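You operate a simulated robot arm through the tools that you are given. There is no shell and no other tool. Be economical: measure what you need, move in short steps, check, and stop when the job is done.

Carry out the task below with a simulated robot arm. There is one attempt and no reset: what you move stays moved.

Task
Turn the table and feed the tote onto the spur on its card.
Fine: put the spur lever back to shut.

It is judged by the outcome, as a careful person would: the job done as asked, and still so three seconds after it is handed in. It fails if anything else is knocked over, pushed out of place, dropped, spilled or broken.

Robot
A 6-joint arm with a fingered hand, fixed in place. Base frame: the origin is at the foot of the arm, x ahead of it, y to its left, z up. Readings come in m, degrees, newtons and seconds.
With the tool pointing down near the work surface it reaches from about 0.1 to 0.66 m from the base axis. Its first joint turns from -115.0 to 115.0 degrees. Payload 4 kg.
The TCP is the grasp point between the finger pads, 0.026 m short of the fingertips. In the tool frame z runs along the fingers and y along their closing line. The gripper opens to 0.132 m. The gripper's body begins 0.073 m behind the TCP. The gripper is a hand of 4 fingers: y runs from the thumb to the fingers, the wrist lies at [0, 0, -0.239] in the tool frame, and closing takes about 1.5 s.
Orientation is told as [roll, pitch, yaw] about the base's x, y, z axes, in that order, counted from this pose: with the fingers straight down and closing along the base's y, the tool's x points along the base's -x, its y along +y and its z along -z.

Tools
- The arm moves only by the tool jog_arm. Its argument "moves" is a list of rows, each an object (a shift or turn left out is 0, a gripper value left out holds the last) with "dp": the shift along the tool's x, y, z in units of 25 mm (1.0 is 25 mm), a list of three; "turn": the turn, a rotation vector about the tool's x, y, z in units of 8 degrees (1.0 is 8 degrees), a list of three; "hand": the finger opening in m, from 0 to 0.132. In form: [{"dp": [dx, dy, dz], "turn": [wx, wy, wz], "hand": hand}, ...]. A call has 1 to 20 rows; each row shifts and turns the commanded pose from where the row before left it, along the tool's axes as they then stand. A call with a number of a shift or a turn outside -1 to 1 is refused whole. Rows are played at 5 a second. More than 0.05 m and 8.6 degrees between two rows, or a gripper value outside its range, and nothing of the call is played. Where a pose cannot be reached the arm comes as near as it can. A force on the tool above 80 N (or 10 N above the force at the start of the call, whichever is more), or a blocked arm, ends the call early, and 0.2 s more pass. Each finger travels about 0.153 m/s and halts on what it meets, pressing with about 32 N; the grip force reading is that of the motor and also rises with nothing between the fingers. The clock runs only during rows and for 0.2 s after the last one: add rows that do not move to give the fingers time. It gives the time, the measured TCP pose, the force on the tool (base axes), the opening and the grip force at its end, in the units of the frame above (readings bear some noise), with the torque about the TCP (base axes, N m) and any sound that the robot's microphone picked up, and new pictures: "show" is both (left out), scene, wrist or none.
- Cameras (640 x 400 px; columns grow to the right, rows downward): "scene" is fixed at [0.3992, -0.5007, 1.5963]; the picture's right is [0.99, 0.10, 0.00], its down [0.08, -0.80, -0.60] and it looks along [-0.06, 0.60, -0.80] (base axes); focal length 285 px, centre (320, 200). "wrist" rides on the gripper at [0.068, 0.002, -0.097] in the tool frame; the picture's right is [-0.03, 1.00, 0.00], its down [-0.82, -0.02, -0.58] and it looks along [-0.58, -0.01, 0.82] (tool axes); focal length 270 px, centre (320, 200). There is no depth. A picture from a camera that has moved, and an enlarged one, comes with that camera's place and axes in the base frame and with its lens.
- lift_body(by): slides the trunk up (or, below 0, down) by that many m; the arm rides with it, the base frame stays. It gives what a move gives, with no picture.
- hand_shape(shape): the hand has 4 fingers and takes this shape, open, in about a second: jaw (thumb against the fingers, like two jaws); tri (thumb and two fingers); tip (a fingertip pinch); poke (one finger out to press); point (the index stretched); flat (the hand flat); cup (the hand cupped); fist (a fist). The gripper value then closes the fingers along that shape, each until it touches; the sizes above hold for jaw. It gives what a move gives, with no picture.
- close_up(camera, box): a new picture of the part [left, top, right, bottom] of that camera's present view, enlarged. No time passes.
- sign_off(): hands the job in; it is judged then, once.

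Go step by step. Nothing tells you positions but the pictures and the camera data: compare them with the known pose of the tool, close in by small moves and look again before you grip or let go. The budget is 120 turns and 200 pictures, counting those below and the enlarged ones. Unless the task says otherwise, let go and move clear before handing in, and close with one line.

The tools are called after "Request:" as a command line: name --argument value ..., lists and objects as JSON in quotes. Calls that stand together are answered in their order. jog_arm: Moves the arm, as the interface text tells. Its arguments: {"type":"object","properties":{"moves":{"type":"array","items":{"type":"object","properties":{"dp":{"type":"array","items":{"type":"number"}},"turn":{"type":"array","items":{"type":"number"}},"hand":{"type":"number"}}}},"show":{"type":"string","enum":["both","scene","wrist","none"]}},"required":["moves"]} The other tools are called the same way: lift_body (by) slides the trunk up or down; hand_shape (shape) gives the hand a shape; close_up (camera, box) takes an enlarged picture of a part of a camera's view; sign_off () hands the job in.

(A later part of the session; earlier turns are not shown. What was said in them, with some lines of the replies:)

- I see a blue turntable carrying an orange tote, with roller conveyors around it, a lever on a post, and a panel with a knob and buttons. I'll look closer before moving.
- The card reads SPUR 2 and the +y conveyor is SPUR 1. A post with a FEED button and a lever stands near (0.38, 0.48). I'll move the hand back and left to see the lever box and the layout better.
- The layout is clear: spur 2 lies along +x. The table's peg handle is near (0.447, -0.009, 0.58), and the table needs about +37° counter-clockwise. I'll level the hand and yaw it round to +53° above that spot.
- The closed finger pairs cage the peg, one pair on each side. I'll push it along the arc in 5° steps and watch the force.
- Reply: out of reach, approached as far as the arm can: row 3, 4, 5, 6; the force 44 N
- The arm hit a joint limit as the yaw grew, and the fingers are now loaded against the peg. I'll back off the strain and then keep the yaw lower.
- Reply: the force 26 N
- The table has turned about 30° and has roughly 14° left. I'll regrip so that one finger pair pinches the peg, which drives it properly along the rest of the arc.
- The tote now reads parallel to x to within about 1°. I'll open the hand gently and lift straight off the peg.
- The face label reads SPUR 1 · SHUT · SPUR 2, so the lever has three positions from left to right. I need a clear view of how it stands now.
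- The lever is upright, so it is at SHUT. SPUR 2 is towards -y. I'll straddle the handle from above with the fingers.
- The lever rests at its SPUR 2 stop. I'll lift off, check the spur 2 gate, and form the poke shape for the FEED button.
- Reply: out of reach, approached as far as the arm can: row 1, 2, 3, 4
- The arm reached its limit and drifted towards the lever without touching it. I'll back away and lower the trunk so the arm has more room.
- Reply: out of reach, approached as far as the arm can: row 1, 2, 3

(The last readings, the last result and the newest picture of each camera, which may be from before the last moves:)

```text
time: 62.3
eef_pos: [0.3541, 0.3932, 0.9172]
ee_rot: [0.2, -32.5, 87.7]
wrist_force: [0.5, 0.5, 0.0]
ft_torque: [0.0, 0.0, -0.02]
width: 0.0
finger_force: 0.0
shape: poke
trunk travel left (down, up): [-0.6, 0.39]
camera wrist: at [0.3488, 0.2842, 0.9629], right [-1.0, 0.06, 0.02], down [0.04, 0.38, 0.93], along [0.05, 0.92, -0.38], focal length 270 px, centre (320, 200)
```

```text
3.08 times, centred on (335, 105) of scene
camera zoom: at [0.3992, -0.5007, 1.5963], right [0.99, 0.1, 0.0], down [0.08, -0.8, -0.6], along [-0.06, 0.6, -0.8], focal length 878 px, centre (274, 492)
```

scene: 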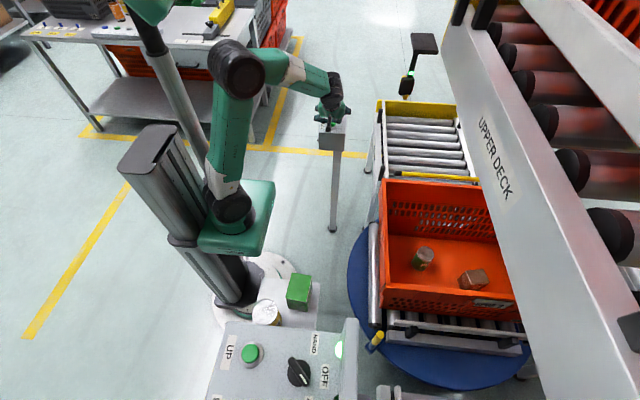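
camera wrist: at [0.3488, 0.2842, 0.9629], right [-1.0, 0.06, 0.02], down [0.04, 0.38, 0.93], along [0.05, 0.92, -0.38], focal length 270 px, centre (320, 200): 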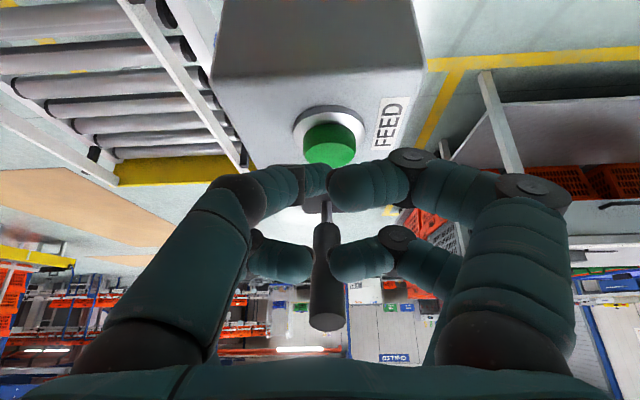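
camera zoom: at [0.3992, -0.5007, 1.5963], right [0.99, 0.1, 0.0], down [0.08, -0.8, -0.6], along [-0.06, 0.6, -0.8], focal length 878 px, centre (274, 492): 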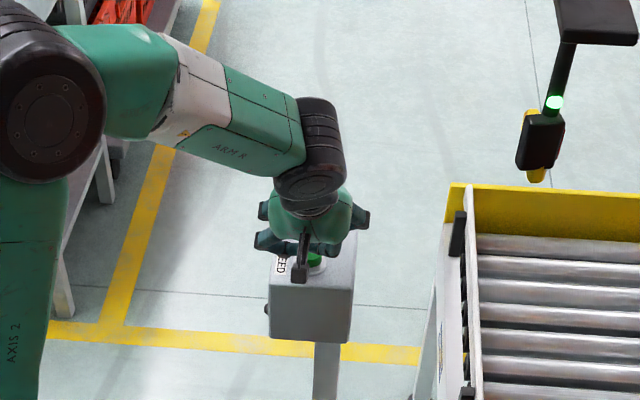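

Request:
jog_arm --moves '[{"dp": [0, 0.15, 0.6]}, {"dp": [0, 0, 0.5]}]' --show "wrist"

Request:
close_up --camera "wrist" --box '[240, 80, 420, 220]'

```text
time: 62.9
eef_pos: [0.3511, 0.4092, 0.8963]
ee_rot: [0.1, -32.7, 87.7]
wrist_force: [-0.5, -0.6, 6.3]
ft_torque: [0.07, 0.02, -0.02]
width: 0.0
finger_force: 0.1
shape: poke
trunk travel left (down, up): [-0.6, 0.39]
heard: click
camera wrist: at [0.3464, 0.2987, 0.9414], right [-1.0, 0.06, 0.02], down [0.04, 0.38, 0.93], along [0.05, 0.92, -0.38], focal length 270 px, centre (320, 200)
```

wrist: 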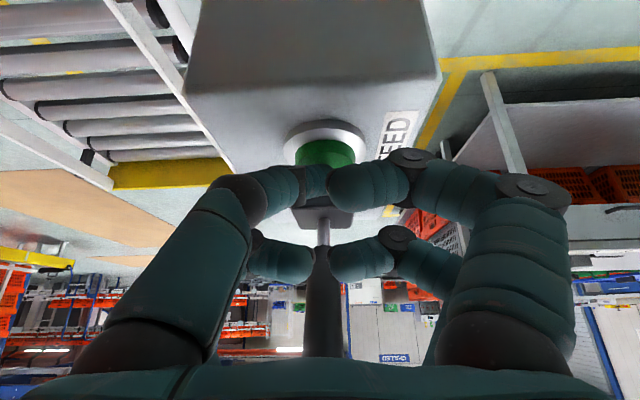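

```text
2.86 times, centred on (330, 150) of wrist
camera zoom: at [0.3464, 0.2987, 0.9414], right [-1.0, 0.06, 0.02], down [0.04, 0.38, 0.93], along [0.05, 0.92, -0.38], focal length 772 px, centre (291, 343)
```

zoom: 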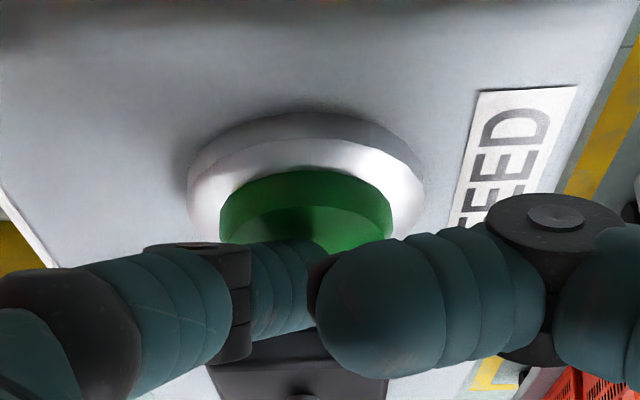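

A click: the button went in. I'll hold for a moment and see whether the tote moves.

Request:
jog_arm --moves '[{}, {}, {}, {}, {}]' --show "scene"

Request:
close_up --camera "scene" --box '[340, 150, 560, 390]'

```text
time: 64.1
eef_pos: [0.352, 0.4081, 0.896]
ee_rot: [0.1, -32.5, 87.7]
wrist_force: [0.4, 1.6, 10.2]
ft_torque: [0.17, -0.01, -0.01]
width: 0.0001
finger_force: 0.0
shape: poke
trunk travel left (down, up): [-0.6, 0.39]
```

scene: 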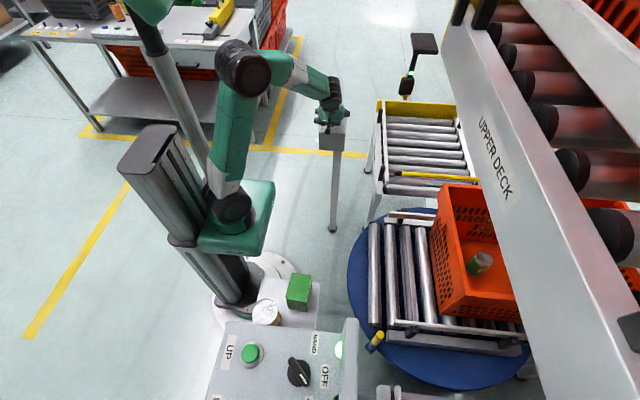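

```text
1.67 times, centred on (450, 270) of scene
camera zoom: at [0.3992, -0.5007, 1.5963], right [0.99, 0.1, 0.0], down [0.08, -0.8, -0.6], along [-0.06, 0.6, -0.8], focal length 476 px, centre (103, 83)
```

zoom: 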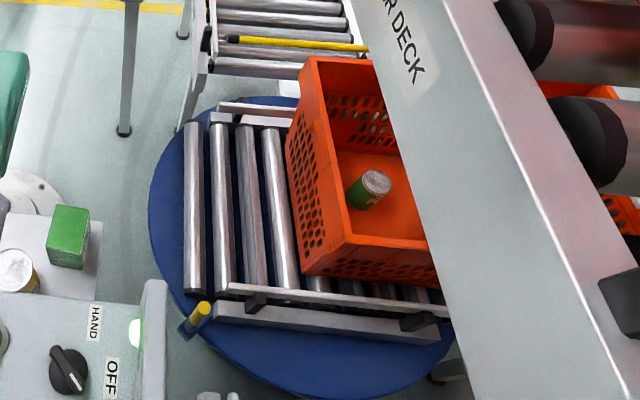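

The tote is feeding towards spur 2, so I'll hold a bit longer.

Request:
jog_arm --moves '[{}, {}, {}, {}, {}]' --show "scene"

```text
time: 65.3
eef_pos: [0.3511, 0.4088, 0.897]
ee_rot: [0.2, -32.6, 87.7]
wrist_force: [0.9, 2.8, 12.0]
ft_torque: [0.2, -0.04, 0.0]
width: 0.0001
finger_force: 0.0
shape: poke
trunk travel left (down, up): [-0.6, 0.39]
```

scene: 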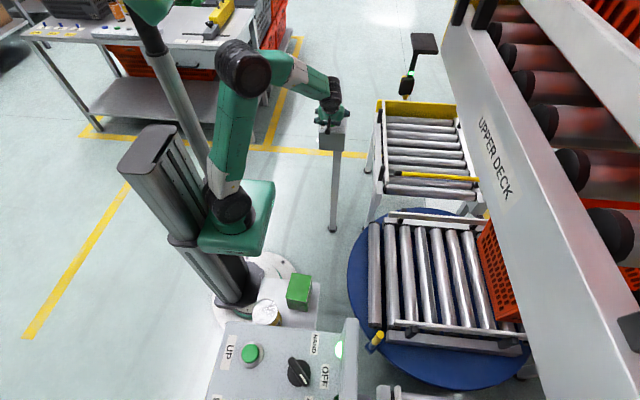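

Request:
jog_arm --moves '[{}, {}, {}, {}, {}, {}, {}, {}]' --show "scene"

Request:
close_up --camera "scene" --box '[440, 150, 640, 390]'

```text
time: 67.1
eef_pos: [0.3514, 0.4076, 0.8958]
ee_rot: [0.2, -32.5, 87.7]
wrist_force: [0.9, 1.8, 12.0]
ft_torque: [0.25, -0.05, -0.04]
width: 0.0
finger_force: 0.0
shape: poke
trunk travel left (down, up): [-0.6, 0.39]
```

scene: 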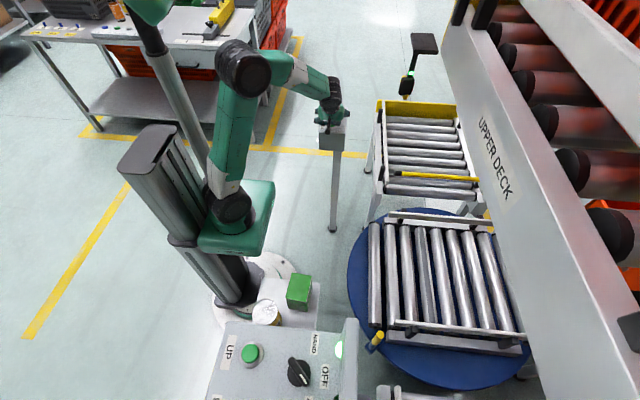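

```text
1.67 times, centred on (540, 270) of scene
camera zoom: at [0.3992, -0.5007, 1.5963], right [0.99, 0.1, 0.0], down [0.08, -0.8, -0.6], along [-0.06, 0.6, -0.8], focal length 476 px, centre (-47, 83)
```

zoom: 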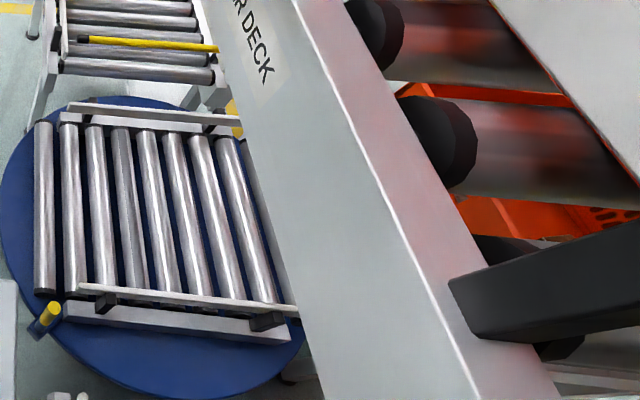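

The tote has left the table. I'll hold a little longer, back off the button, and view the spur with the wrist camera before touching the lever.

Request:
jog_arm --moves '[{}, {}, {}, {}, {}, {}, {}, {}, {}, {"dp": [0, 0, -1]}, {"dp": [0, 0, -1]}, {"dp": [0.8, 0, -1]}, {"dp": [0.8, 0, -1]}]' --show "none"

Request:
lift_body --by 0.15

Request:
jog_arm --moves '[{"turn": [0, 1, 0]}, {"turn": [0, 1, 0]}, {"turn": [0, 1, 0]}, {"turn": [0, 1, 0]}, {"turn": [0, 0, 1]}, {"turn": [0, 0, 1]}, {"turn": [0, 0, 1]}, {"turn": [0, 0, 1]}, {"turn": [0, 0, 1]}, {"turn": [0, 0, 1]}, {"turn": [0, 0, 1]}, {"turn": [0, 0, 1]}, {"turn": [0, 0, 1]}, {"turn": [0, 0, 1]}, {"turn": [0, 0, 1]}, {"turn": [0, 0, 1]}, {"turn": [0, 0, 1]}]' --show "wrist"

```text
time: 69.9
eef_pos: [0.3479, 0.3229, 0.9565]
ee_rot: [0.2, -32.3, 87.7]
wrist_force: [-1.3, 1.0, 0.1]
ft_torque: [-0.01, 0.02, 0.01]
width: 0.0
finger_force: 0.1
shape: poke
trunk travel left (down, up): [-0.6, 0.39]
```

```text
time: 71.7
eef_pos: [0.3493, 0.3222, 1.1062]
ee_rot: [0.2, -32.5, 87.7]
wrist_force: [-0.7, 0.1, -0.1]
ft_torque: [0.02, 0.01, -0.02]
width: 0.0001
finger_force: 0.1
shape: poke
trunk travel left (down, up): [-0.75, 0.24]
```

```text
time: 75.3
eef_pos: [0.3481, 0.3225, 1.1074]
ee_rot: [0.4, 0.2, -16.3]
wrist_force: [0.6, 0.1, -0.2]
ft_torque: [0.0, 0.0, -0.01]
width: 0.0001
finger_force: 0.1
shape: poke
trunk travel left (down, up): [-0.75, 0.24]
camera wrist: at [0.2836, 0.3428, 1.2046], right [0.31, 0.95, 0.01], down [0.78, -0.25, 0.57], along [0.55, -0.17, -0.82], focal length 270 px, centre (320, 200)
```

wrist: 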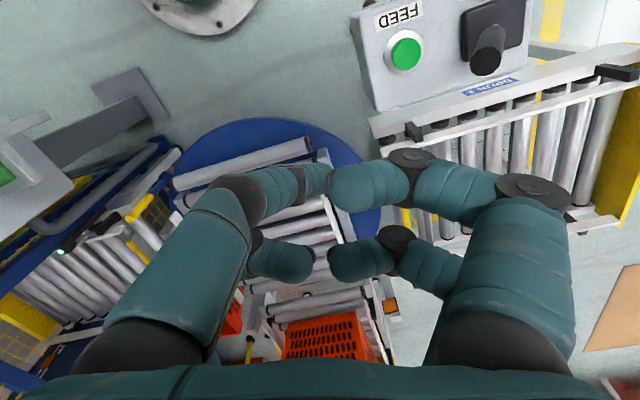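

Request:
hand_shape --shape "jaw"

Request:
jog_arm --moves '[{"turn": [0, -1, 0], "hand": 0.132}, {"turn": [0, -1, 0]}, {"turn": [0, -1, 0]}, {"turn": [0, -0.5, 0.5]}]' --show "wrist"

Request:
close_up --camera "wrist" --box '[190, 80, 450, 280]'

```text
time: 76.2
eef_pos: [0.349, 0.322, 1.1078]
ee_rot: [0.4, 0.3, -16.2]
wrist_force: [-0.6, 0.6, 0.4]
ft_torque: [0.01, 0.03, 0.01]
width: 0.1318
finger_force: 0.0
shape: jaw
trunk travel left (down, up): [-0.75, 0.24]
```

```text
time: 77.2
eef_pos: [0.3479, 0.3225, 1.108]
ee_rot: [2.5, -27.7, -21.0]
wrist_force: [0.1, -0.5, 1.1]
ft_torque: [0.04, -0.04, 0.02]
width: 0.1321
finger_force: 0.1
shape: jaw
trunk travel left (down, up): [-0.75, 0.24]
camera wrist: at [0.2494, 0.3583, 1.1618], right [0.36, 0.93, 0.05], down [0.41, -0.21, 0.89], along [0.84, -0.3, -0.45], focal length 270 px, centre (320, 200)
```

wrist: 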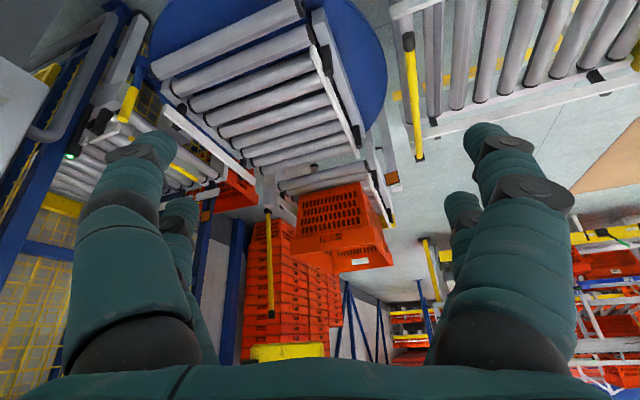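

```text
2.00 times, centred on (320, 180) of wrist
camera zoom: at [0.2494, 0.3583, 1.1618], right [0.36, 0.93, 0.05], down [0.41, -0.21, 0.89], along [0.84, -0.3, -0.45], focal length 541 px, centre (320, 240)
```

zoom: 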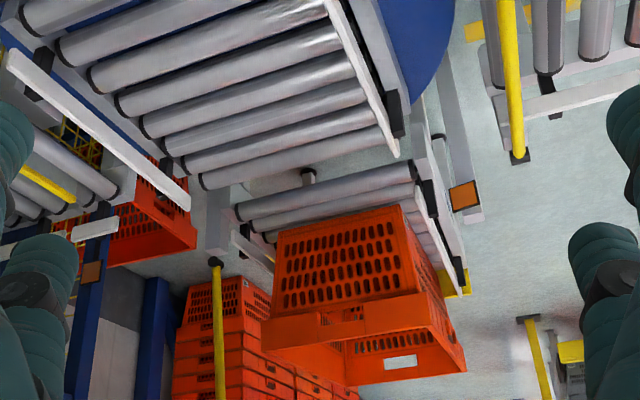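

Request:
close_up --camera "wrist" --box '[250, 140, 410, 280]'

Request:
jog_arm --moves '[{"dp": [0, -1, 0]}, {"dp": [0, -1, 0]}, {"dp": [0, -1, 0]}, {"dp": [0, -1, 0]}, {"dp": [0, -1, 0]}, {"dp": [0, -1, 0]}, {"dp": [0, -1, 0], "turn": [0, 0, -1]}, {"dp": [0, -1, 0], "turn": [0, 0, -1]}, {"dp": [0, -1, 0]}]' --show "wrist"

```text
2.86 times, centred on (330, 210) of wrist
camera zoom: at [0.2494, 0.3583, 1.1618], right [0.36, 0.93, 0.05], down [0.41, -0.21, 0.89], along [0.84, -0.3, -0.45], focal length 772 px, centre (291, 171)
```

zoom: 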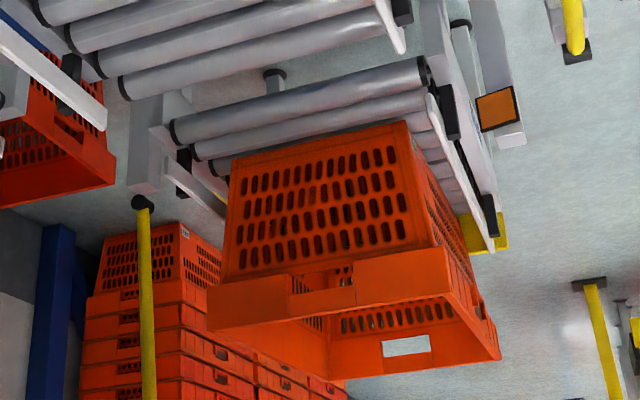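

```text
time: 79.2
eef_pos: [0.2898, 0.1207, 1.0984]
ee_rot: [-6.1, -27.2, -2.7]
wrist_force: [-0.1, 0.3, 1.1]
ft_torque: [-0.02, -0.03, 0.01]
width: 0.1318
finger_force: 0.0
shape: jaw
out of reach, approached as far as the arm can: row 9
trunk travel left (down, up): [-0.75, 0.24]
camera wrist: at [0.187, 0.138, 1.1526], right [0.12, 0.99, -0.08], down [0.47, 0.02, 0.88], along [0.88, -0.14, -0.46], focal length 270 px, centre (320, 200)
```

wrist: 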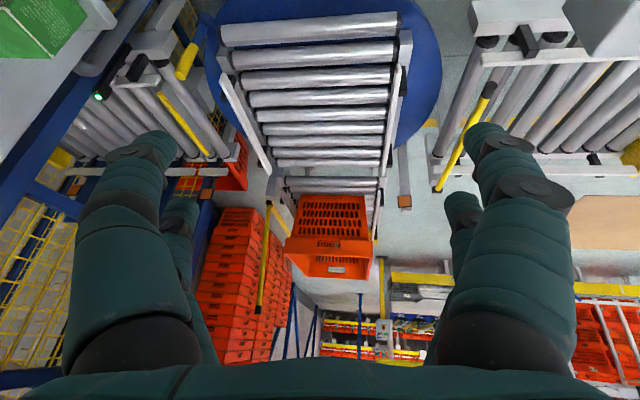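

Request:
close_up --camera "wrist" --box '[240, 140, 420, 290]'

```text
2.67 times, centred on (330, 215) of wrist
camera zoom: at [0.187, 0.138, 1.1526], right [0.12, 0.99, -0.08], down [0.47, 0.02, 0.88], along [0.88, -0.14, -0.46], focal length 721 px, centre (293, 160)
```

zoom: 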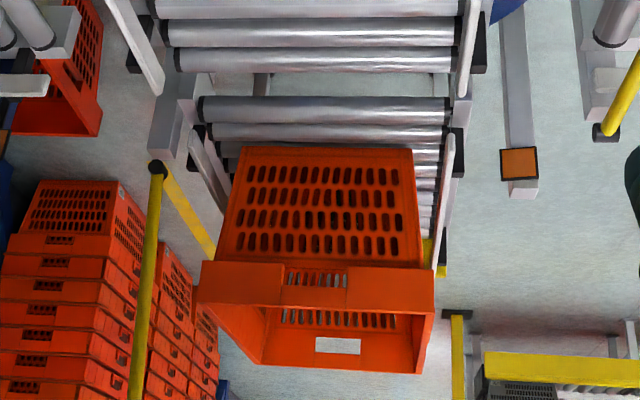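

The tote is on spur 2 and the gate bar is raised. I need a closer look to see whether the tote clears the gate before I shut it.

Request:
jog_arm --moves '[{"dp": [-0.9, 0, -0.45]}, {"dp": [-0.9, 0, -0.45]}, {"dp": [-0.9, 0, -0.45]}, {"dp": [-0.9, 0, -0.45]}, {"dp": [-0.9, 0, -0.45]}, {"dp": [-0.9, 0, -0.45]}, {"dp": [-0.9, 0, -0.45]}, {"dp": [-0.9, 0, -0.45]}]' --show "both"

Request:
close_up --camera "wrist" --box '[220, 100, 420, 270]'

```text
time: 81.0
eef_pos: [0.41, 0.1242, 1.2593]
ee_rot: [-5.8, -27.1, -2.8]
wrist_force: [0.4, 0.1, 0.4]
ft_torque: [0.0, 0.01, 0.0]
width: 0.132
finger_force: 0.0
shape: jaw
trunk travel left (down, up): [-0.75, 0.24]
camera wrist: at [0.3065, 0.1414, 1.3149], right [0.12, 0.99, -0.08], down [0.47, 0.02, 0.89], along [0.88, -0.14, -0.46], focal length 270 px, centre (320, 200)
```

scene: 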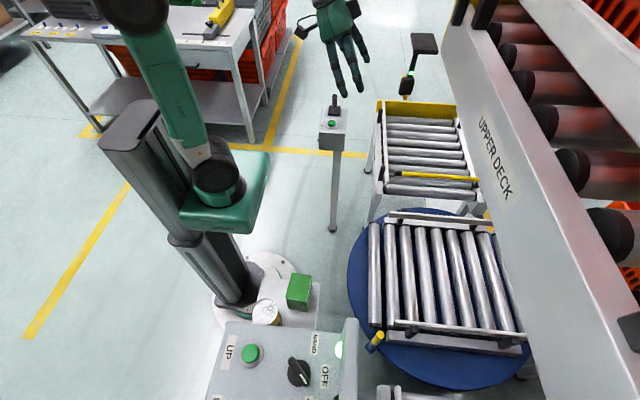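
wrist: 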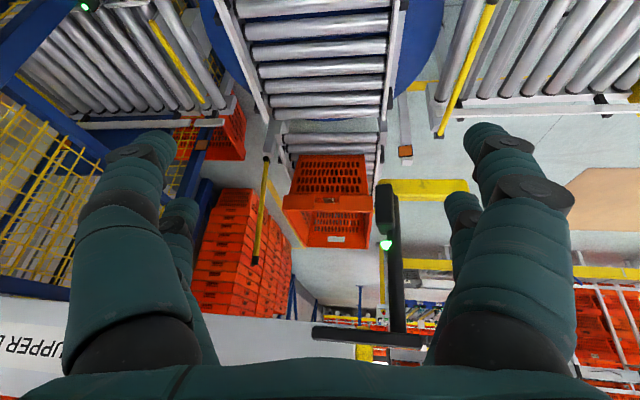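

```text
2.35 times, centred on (320, 185) of wrist
camera zoom: at [0.3065, 0.1414, 1.3149], right [0.12, 0.99, -0.08], down [0.47, 0.02, 0.89], along [0.88, -0.14, -0.46], focal length 636 px, centre (320, 235)
```

zoom: 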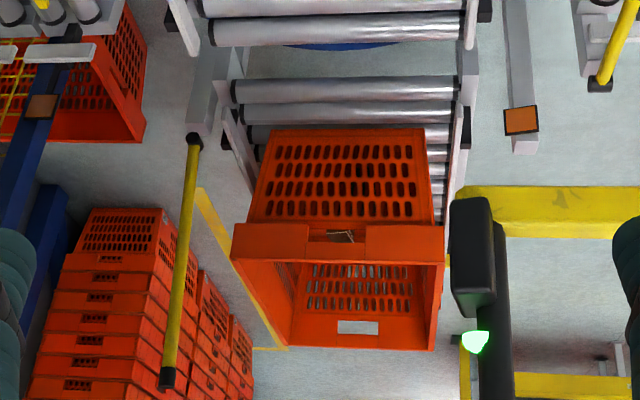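

The tote sits against spur 2's far end, and by estimate it is just past the gate bar's plane. I'll level the hand and go back to the lever, staying clear of the hanging sensor near (0.55, 0.17, 1.24).

Request:
jog_arm --moves '[{"dp": [0.8, 0, 0.4]}, {"dp": [0.8, 0, 0.4]}, {"turn": [-0.3, 1, 0]}, {"turn": [-0.4, 1, 0]}, {"turn": [0, 1, 0]}, {"turn": [0, 0.4, -0.3]}, {"dp": [0, 1, 1]}, {"dp": [0, 1, 1]}, {"dp": [0, 1, 0]}, {"dp": [0, 1, 0]}, {"dp": [0, 1, 0]}, {"dp": [0, 1, 0]}, {"dp": [0, 1, 0]}, {"dp": [0, 1, 0]}, {"dp": [0, 1, 0]}]' --show "wrist"

```text
time: 84.2
eef_pos: [0.3891, 0.3477, 1.174]
ee_rot: [-0.1, 0.1, -1.3]
wrist_force: [0.5, 0.3, -0.1]
ft_torque: [0.0, 0.0, 0.0]
width: 0.1316
finger_force: 0.1
shape: jaw
trunk travel left (down, up): [-0.75, 0.24]
camera wrist: at [0.3215, 0.3521, 1.2697], right [0.05, 1.0, 0.0], down [0.82, -0.04, 0.58], along [0.58, -0.03, -0.82], focal length 270 px, centre (320, 200)
```

wrist: 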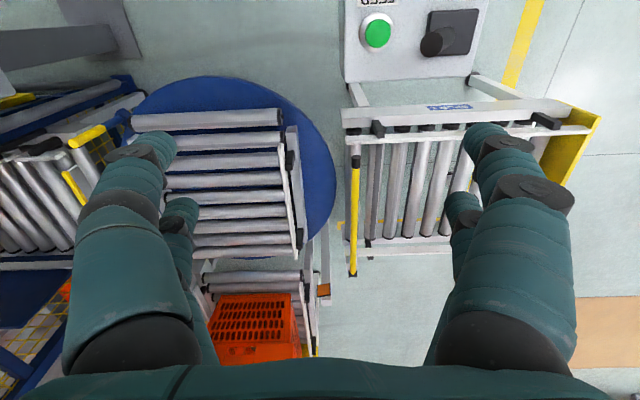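

Request:
jog_arm --moves '[{"dp": [0.8, 1, 0]}, {"dp": [0.76, 1, 0]}, {"dp": [0, 1, 0], "hand": 0.1}, {"dp": [0, 1, 0]}, {"dp": [0, 0.4, 1]}, {"dp": [0, 0, 1]}, {"dp": [0, 0, 1]}]' --show "wrist"

```text
time: 85.8
eef_pos: [0.353, 0.4588, 1.0977]
ee_rot: [0.1, 0.0, -1.4]
wrist_force: [-0.4, -0.3, 1.2]
ft_torque: [-0.04, 0.0, 0.02]
width: 0.1003
finger_force: 0.1
shape: jaw
trunk travel left (down, up): [-0.75, 0.24]
camera wrist: at [0.2852, 0.4632, 1.195], right [0.05, 1.0, 0.0], down [0.82, -0.04, 0.58], along [0.58, -0.03, -0.82], focal length 270 px, centre (320, 200)
```

wrist: 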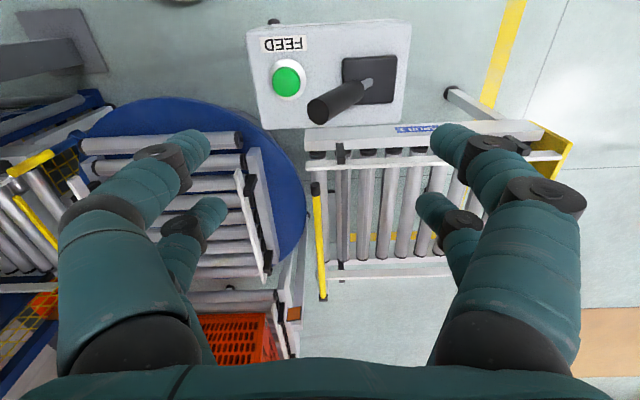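

Now I'll lower over the handle and check.

Request:
jog_arm --moves '[{"dp": [0, 0, 1]}, {"dp": [0, 0, 1]}, {"dp": [0, 0, 1]}, {"dp": [0, 0, 1]}, {"dp": [0, 0, 0.8]}]' --show "wrist"

```text
time: 87.0
eef_pos: [0.3535, 0.4573, 0.9785]
ee_rot: [0.0, 0.1, -1.4]
wrist_force: [0.1, -0.2, 0.1]
ft_torque: [0.02, -0.01, 0.03]
width: 0.1003
finger_force: 0.0
shape: jaw
trunk travel left (down, up): [-0.75, 0.24]
camera wrist: at [0.2852, 0.461, 1.0749], right [0.05, 1.0, 0.0], down [0.82, -0.04, 0.58], along [0.58, -0.03, -0.82], focal length 270 px, centre (320, 200)
```

wrist: 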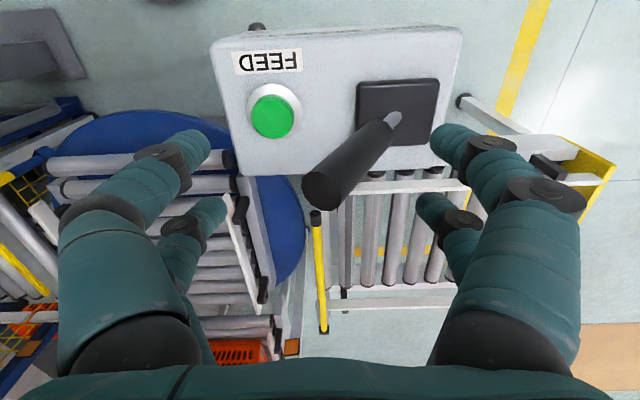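

Request:
jog_arm --moves '[{"dp": [0, 0.4, 0], "hand": 0.06}, {}, {"dp": [0, 0.5, 0]}, {"dp": [0, 0.5, 0]}, {"dp": [0, 0.5, 0]}]' --show "wrist"

```text
time: 88.2
eef_pos: [0.3546, 0.5056, 0.9785]
ee_rot: [-0.1, 0.0, -1.4]
wrist_force: [3.9, -2.4, -0.1]
ft_torque: [-0.02, -0.04, 0.12]
width: 0.0619
finger_force: 0.0
shape: jaw
trunk travel left (down, up): [-0.75, 0.24]
camera wrist: at [0.2864, 0.5091, 1.0751], right [0.05, 1.0, 0.0], down [0.82, -0.04, 0.58], along [0.58, -0.03, -0.82], focal length 270 px, centre (320, 200)
```

wrist: 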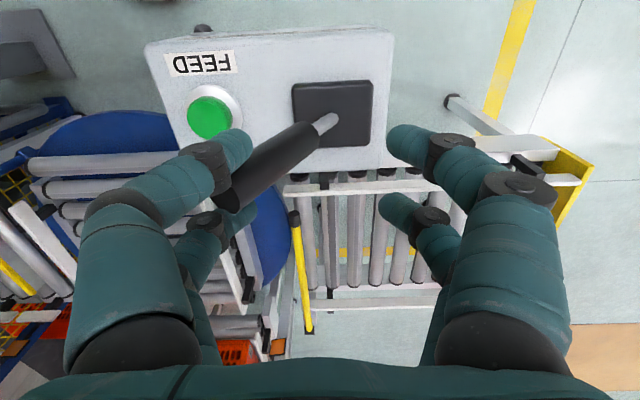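

Request:
jog_arm --moves '[{"dp": [0, 0.4, 0]}, {"dp": [0, 0.3, 0]}]' --show "wrist"

```text
time: 88.8
eef_pos: [0.3544, 0.5233, 0.9787]
ee_rot: [-0.1, 0.1, -1.4]
wrist_force: [0.3, 0.7, -0.1]
ft_torque: [-0.01, 0.0, 0.04]
width: 0.0607
finger_force: 0.1
shape: jaw
trunk travel left (down, up): [-0.75, 0.24]
camera wrist: at [0.2859, 0.5265, 1.0755], right [0.05, 1.0, 0.0], down [0.82, -0.04, 0.58], along [0.58, -0.03, -0.82], focal length 270 px, centre (320, 200)
```

wrist: 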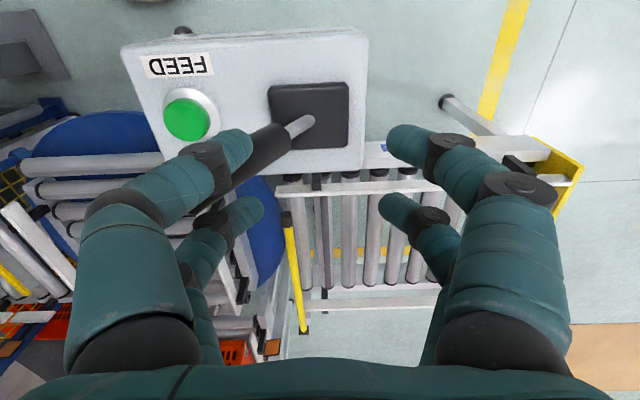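

The handle slid into the gap between the two left fingers. I'll back off, shift so one finger lines up with it, and push again.

Request:
jog_arm --moves '[{"dp": [0, -0.5, 0]}, {"dp": [0, -0.5, 0]}, {"dp": [0, -0.5, 0]}, {"dp": [-0.5, -0.3, 0]}]' --show "wrist"

```text
time: 89.8
eef_pos: [0.3662, 0.4775, 0.9802]
ee_rot: [-0.1, 0.1, -1.4]
wrist_force: [0.5, -0.4, 0.3]
ft_torque: [0.04, -0.02, 0.02]
width: 0.0605
finger_force: 0.1
shape: jaw
trunk travel left (down, up): [-0.75, 0.24]
camera wrist: at [0.2978, 0.4812, 1.0761], right [0.05, 1.0, 0.0], down [0.82, -0.04, 0.58], along [0.58, -0.03, -0.82], focal length 270 px, centre (320, 200)
```

wrist: 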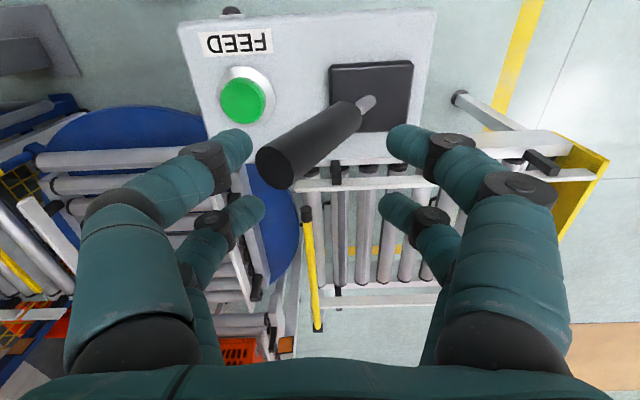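

Request:
jog_arm --moves '[{"dp": [0, 0.4, 0]}, {"dp": [0, 0.4, 0]}, {"dp": [0, 0.4, 0]}]' --show "wrist"

```text
time: 90.6
eef_pos: [0.3665, 0.5074, 0.9786]
ee_rot: [0.0, -0.1, -1.4]
wrist_force: [-0.1, -1.0, 0.3]
ft_torque: [-0.01, 0.04, -0.04]
width: 0.0612
finger_force: 0.0
shape: jaw
trunk travel left (down, up): [-0.75, 0.24]
camera wrist: at [0.2981, 0.5119, 1.0759], right [0.05, 1.0, 0.0], down [0.82, -0.04, 0.58], along [0.58, -0.03, -0.82], focal length 270 px, centre (320, 200)
```

wrist: 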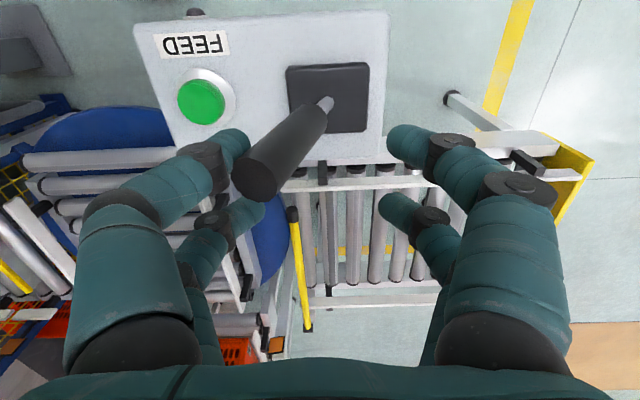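

Request:
jog_arm --moves '[{"dp": [0, 0.4, 0]}, {"dp": [0, 0.3, 0]}]' --show "wrist"

```text
time: 91.2
eef_pos: [0.3665, 0.526, 0.9784]
ee_rot: [0.0, 0.0, -1.4]
wrist_force: [-0.5, -0.9, -0.5]
ft_torque: [0.0, -0.03, 0.01]
width: 0.0604
finger_force: 0.1
shape: jaw
trunk travel left (down, up): [-0.75, 0.24]
camera wrist: at [0.2986, 0.5294, 1.076], right [0.05, 1.0, 0.0], down [0.82, -0.04, 0.58], along [0.58, -0.03, -0.82], focal length 270 px, centre (320, 200)
```

wrist: 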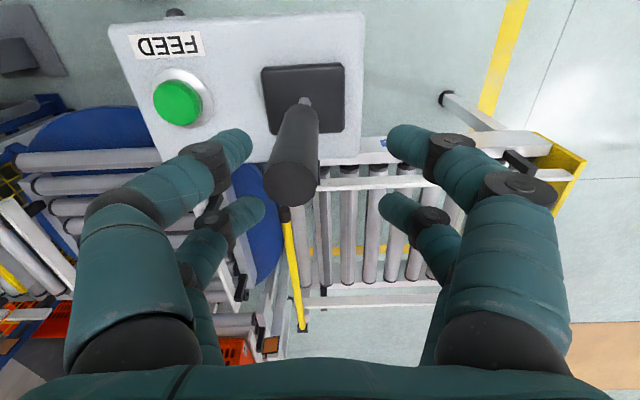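

The lever has snapped upright, clear of the finger, which is the SHUT position. I'll lift away and verify both the lever and the gate.

Request:
jog_arm --moves '[{"dp": [0, -0.4, 0]}, {"dp": [0, 0, -1], "hand": 0.1}, {"dp": [0, 0, -1]}, {"dp": [0, 0, -1]}, {"dp": [0, 0, -1]}, {"dp": [0, 0, -1]}, {"dp": [0, 0, -1]}, {"dp": [1, -1, 0]}, {"dp": [1, -1, 0]}, {"dp": [1, -1, 0]}, {"dp": [0, -1, 0]}, {"dp": [0, -1, 0]}]' --show "both"

Request:
close_up --camera "scene" --box '[290, 60, 390, 170]'

```text
time: 93.8
eef_pos: [0.2887, 0.391, 1.1278]
ee_rot: [0.0, 0.1, -1.4]
wrist_force: [-0.6, 0.3, -0.1]
ft_torque: [0.01, 0.02, -0.01]
width: 0.0998
finger_force: 0.0
shape: jaw
trunk travel left (down, up): [-0.75, 0.24]
camera wrist: at [0.2202, 0.3949, 1.2252], right [0.05, 1.0, 0.0], down [0.82, -0.04, 0.58], along [0.58, -0.03, -0.82], focal length 270 px, centre (320, 200)
```

scene: 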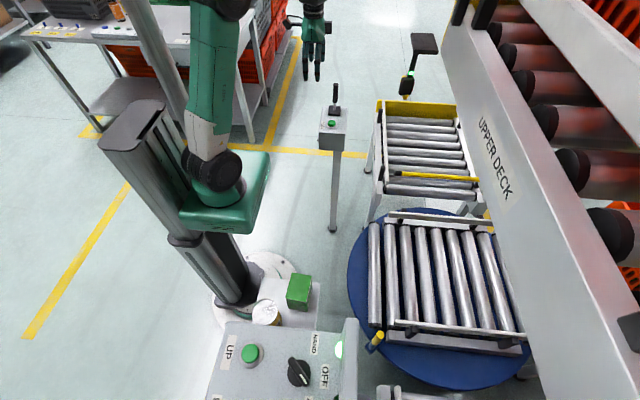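
wrist: 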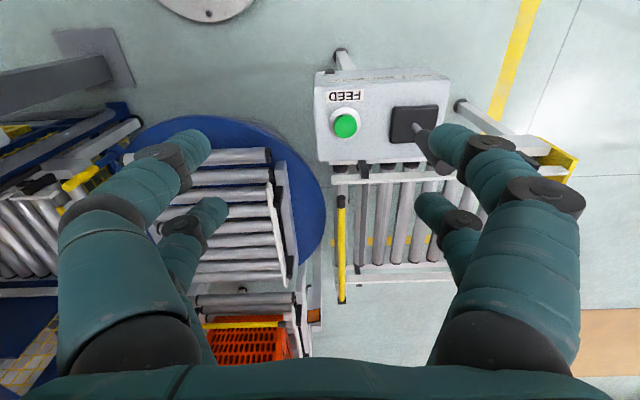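

```text
3.64 times, centred on (340, 115) of scene
camera zoom: at [0.3992, -0.5007, 1.5963], right [0.99, 0.1, 0.0], down [0.08, -0.8, -0.6], along [-0.06, 0.6, -0.8], focal length 1038 px, centre (247, 509)
```

zoom: 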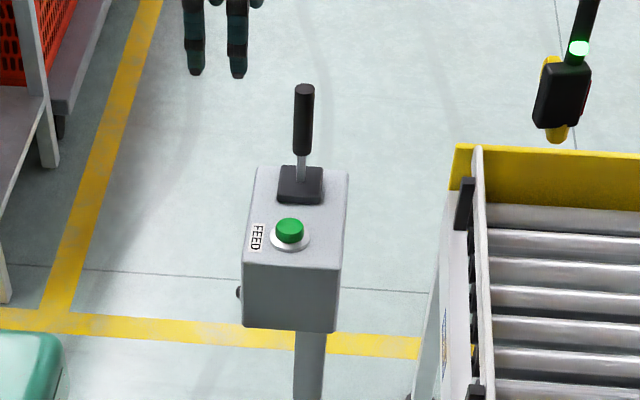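

The lever is identical to its starting upright pose, and the spur 2 gate bar is down in front of the tote. I'll take a closer look at the gate.

Request:
close_up --camera "wrist" --box '[180, 270, 340, 370]'

```text
4.00 times, centred on (260, 320) of wrist
camera zoom: at [0.2202, 0.3949, 1.2252], right [0.05, 1.0, 0.0], down [0.82, -0.04, 0.58], along [0.58, -0.03, -0.82], focal length 1081 px, centre (560, -280)
```

zoom: 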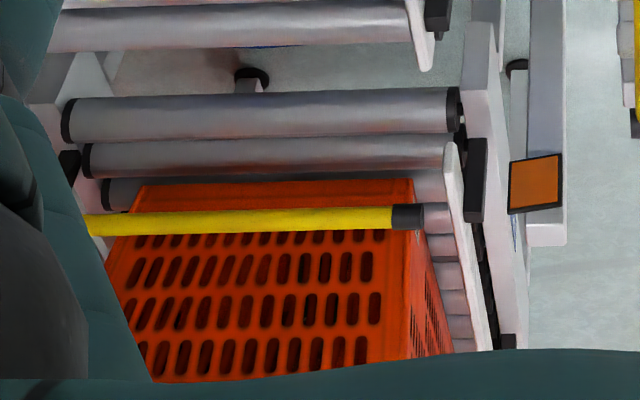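

The gate bar lies flat and level behind the tote, which sits square on spur 2. The lever is upright at SHUT and the hand is clear, so I'm handing in.

Request:
sign_off

```text
The job is handed in.
```

I turned the table, fed the tote onto spur 2 as its card says, and put the spur lever back to SHUT. The gate is down behind the tote and the hand is clear. I took the +x conveyor to be spur 2 because its number was hidden; its label read "SPU…" and the only other labelled spur was SPUR 1.
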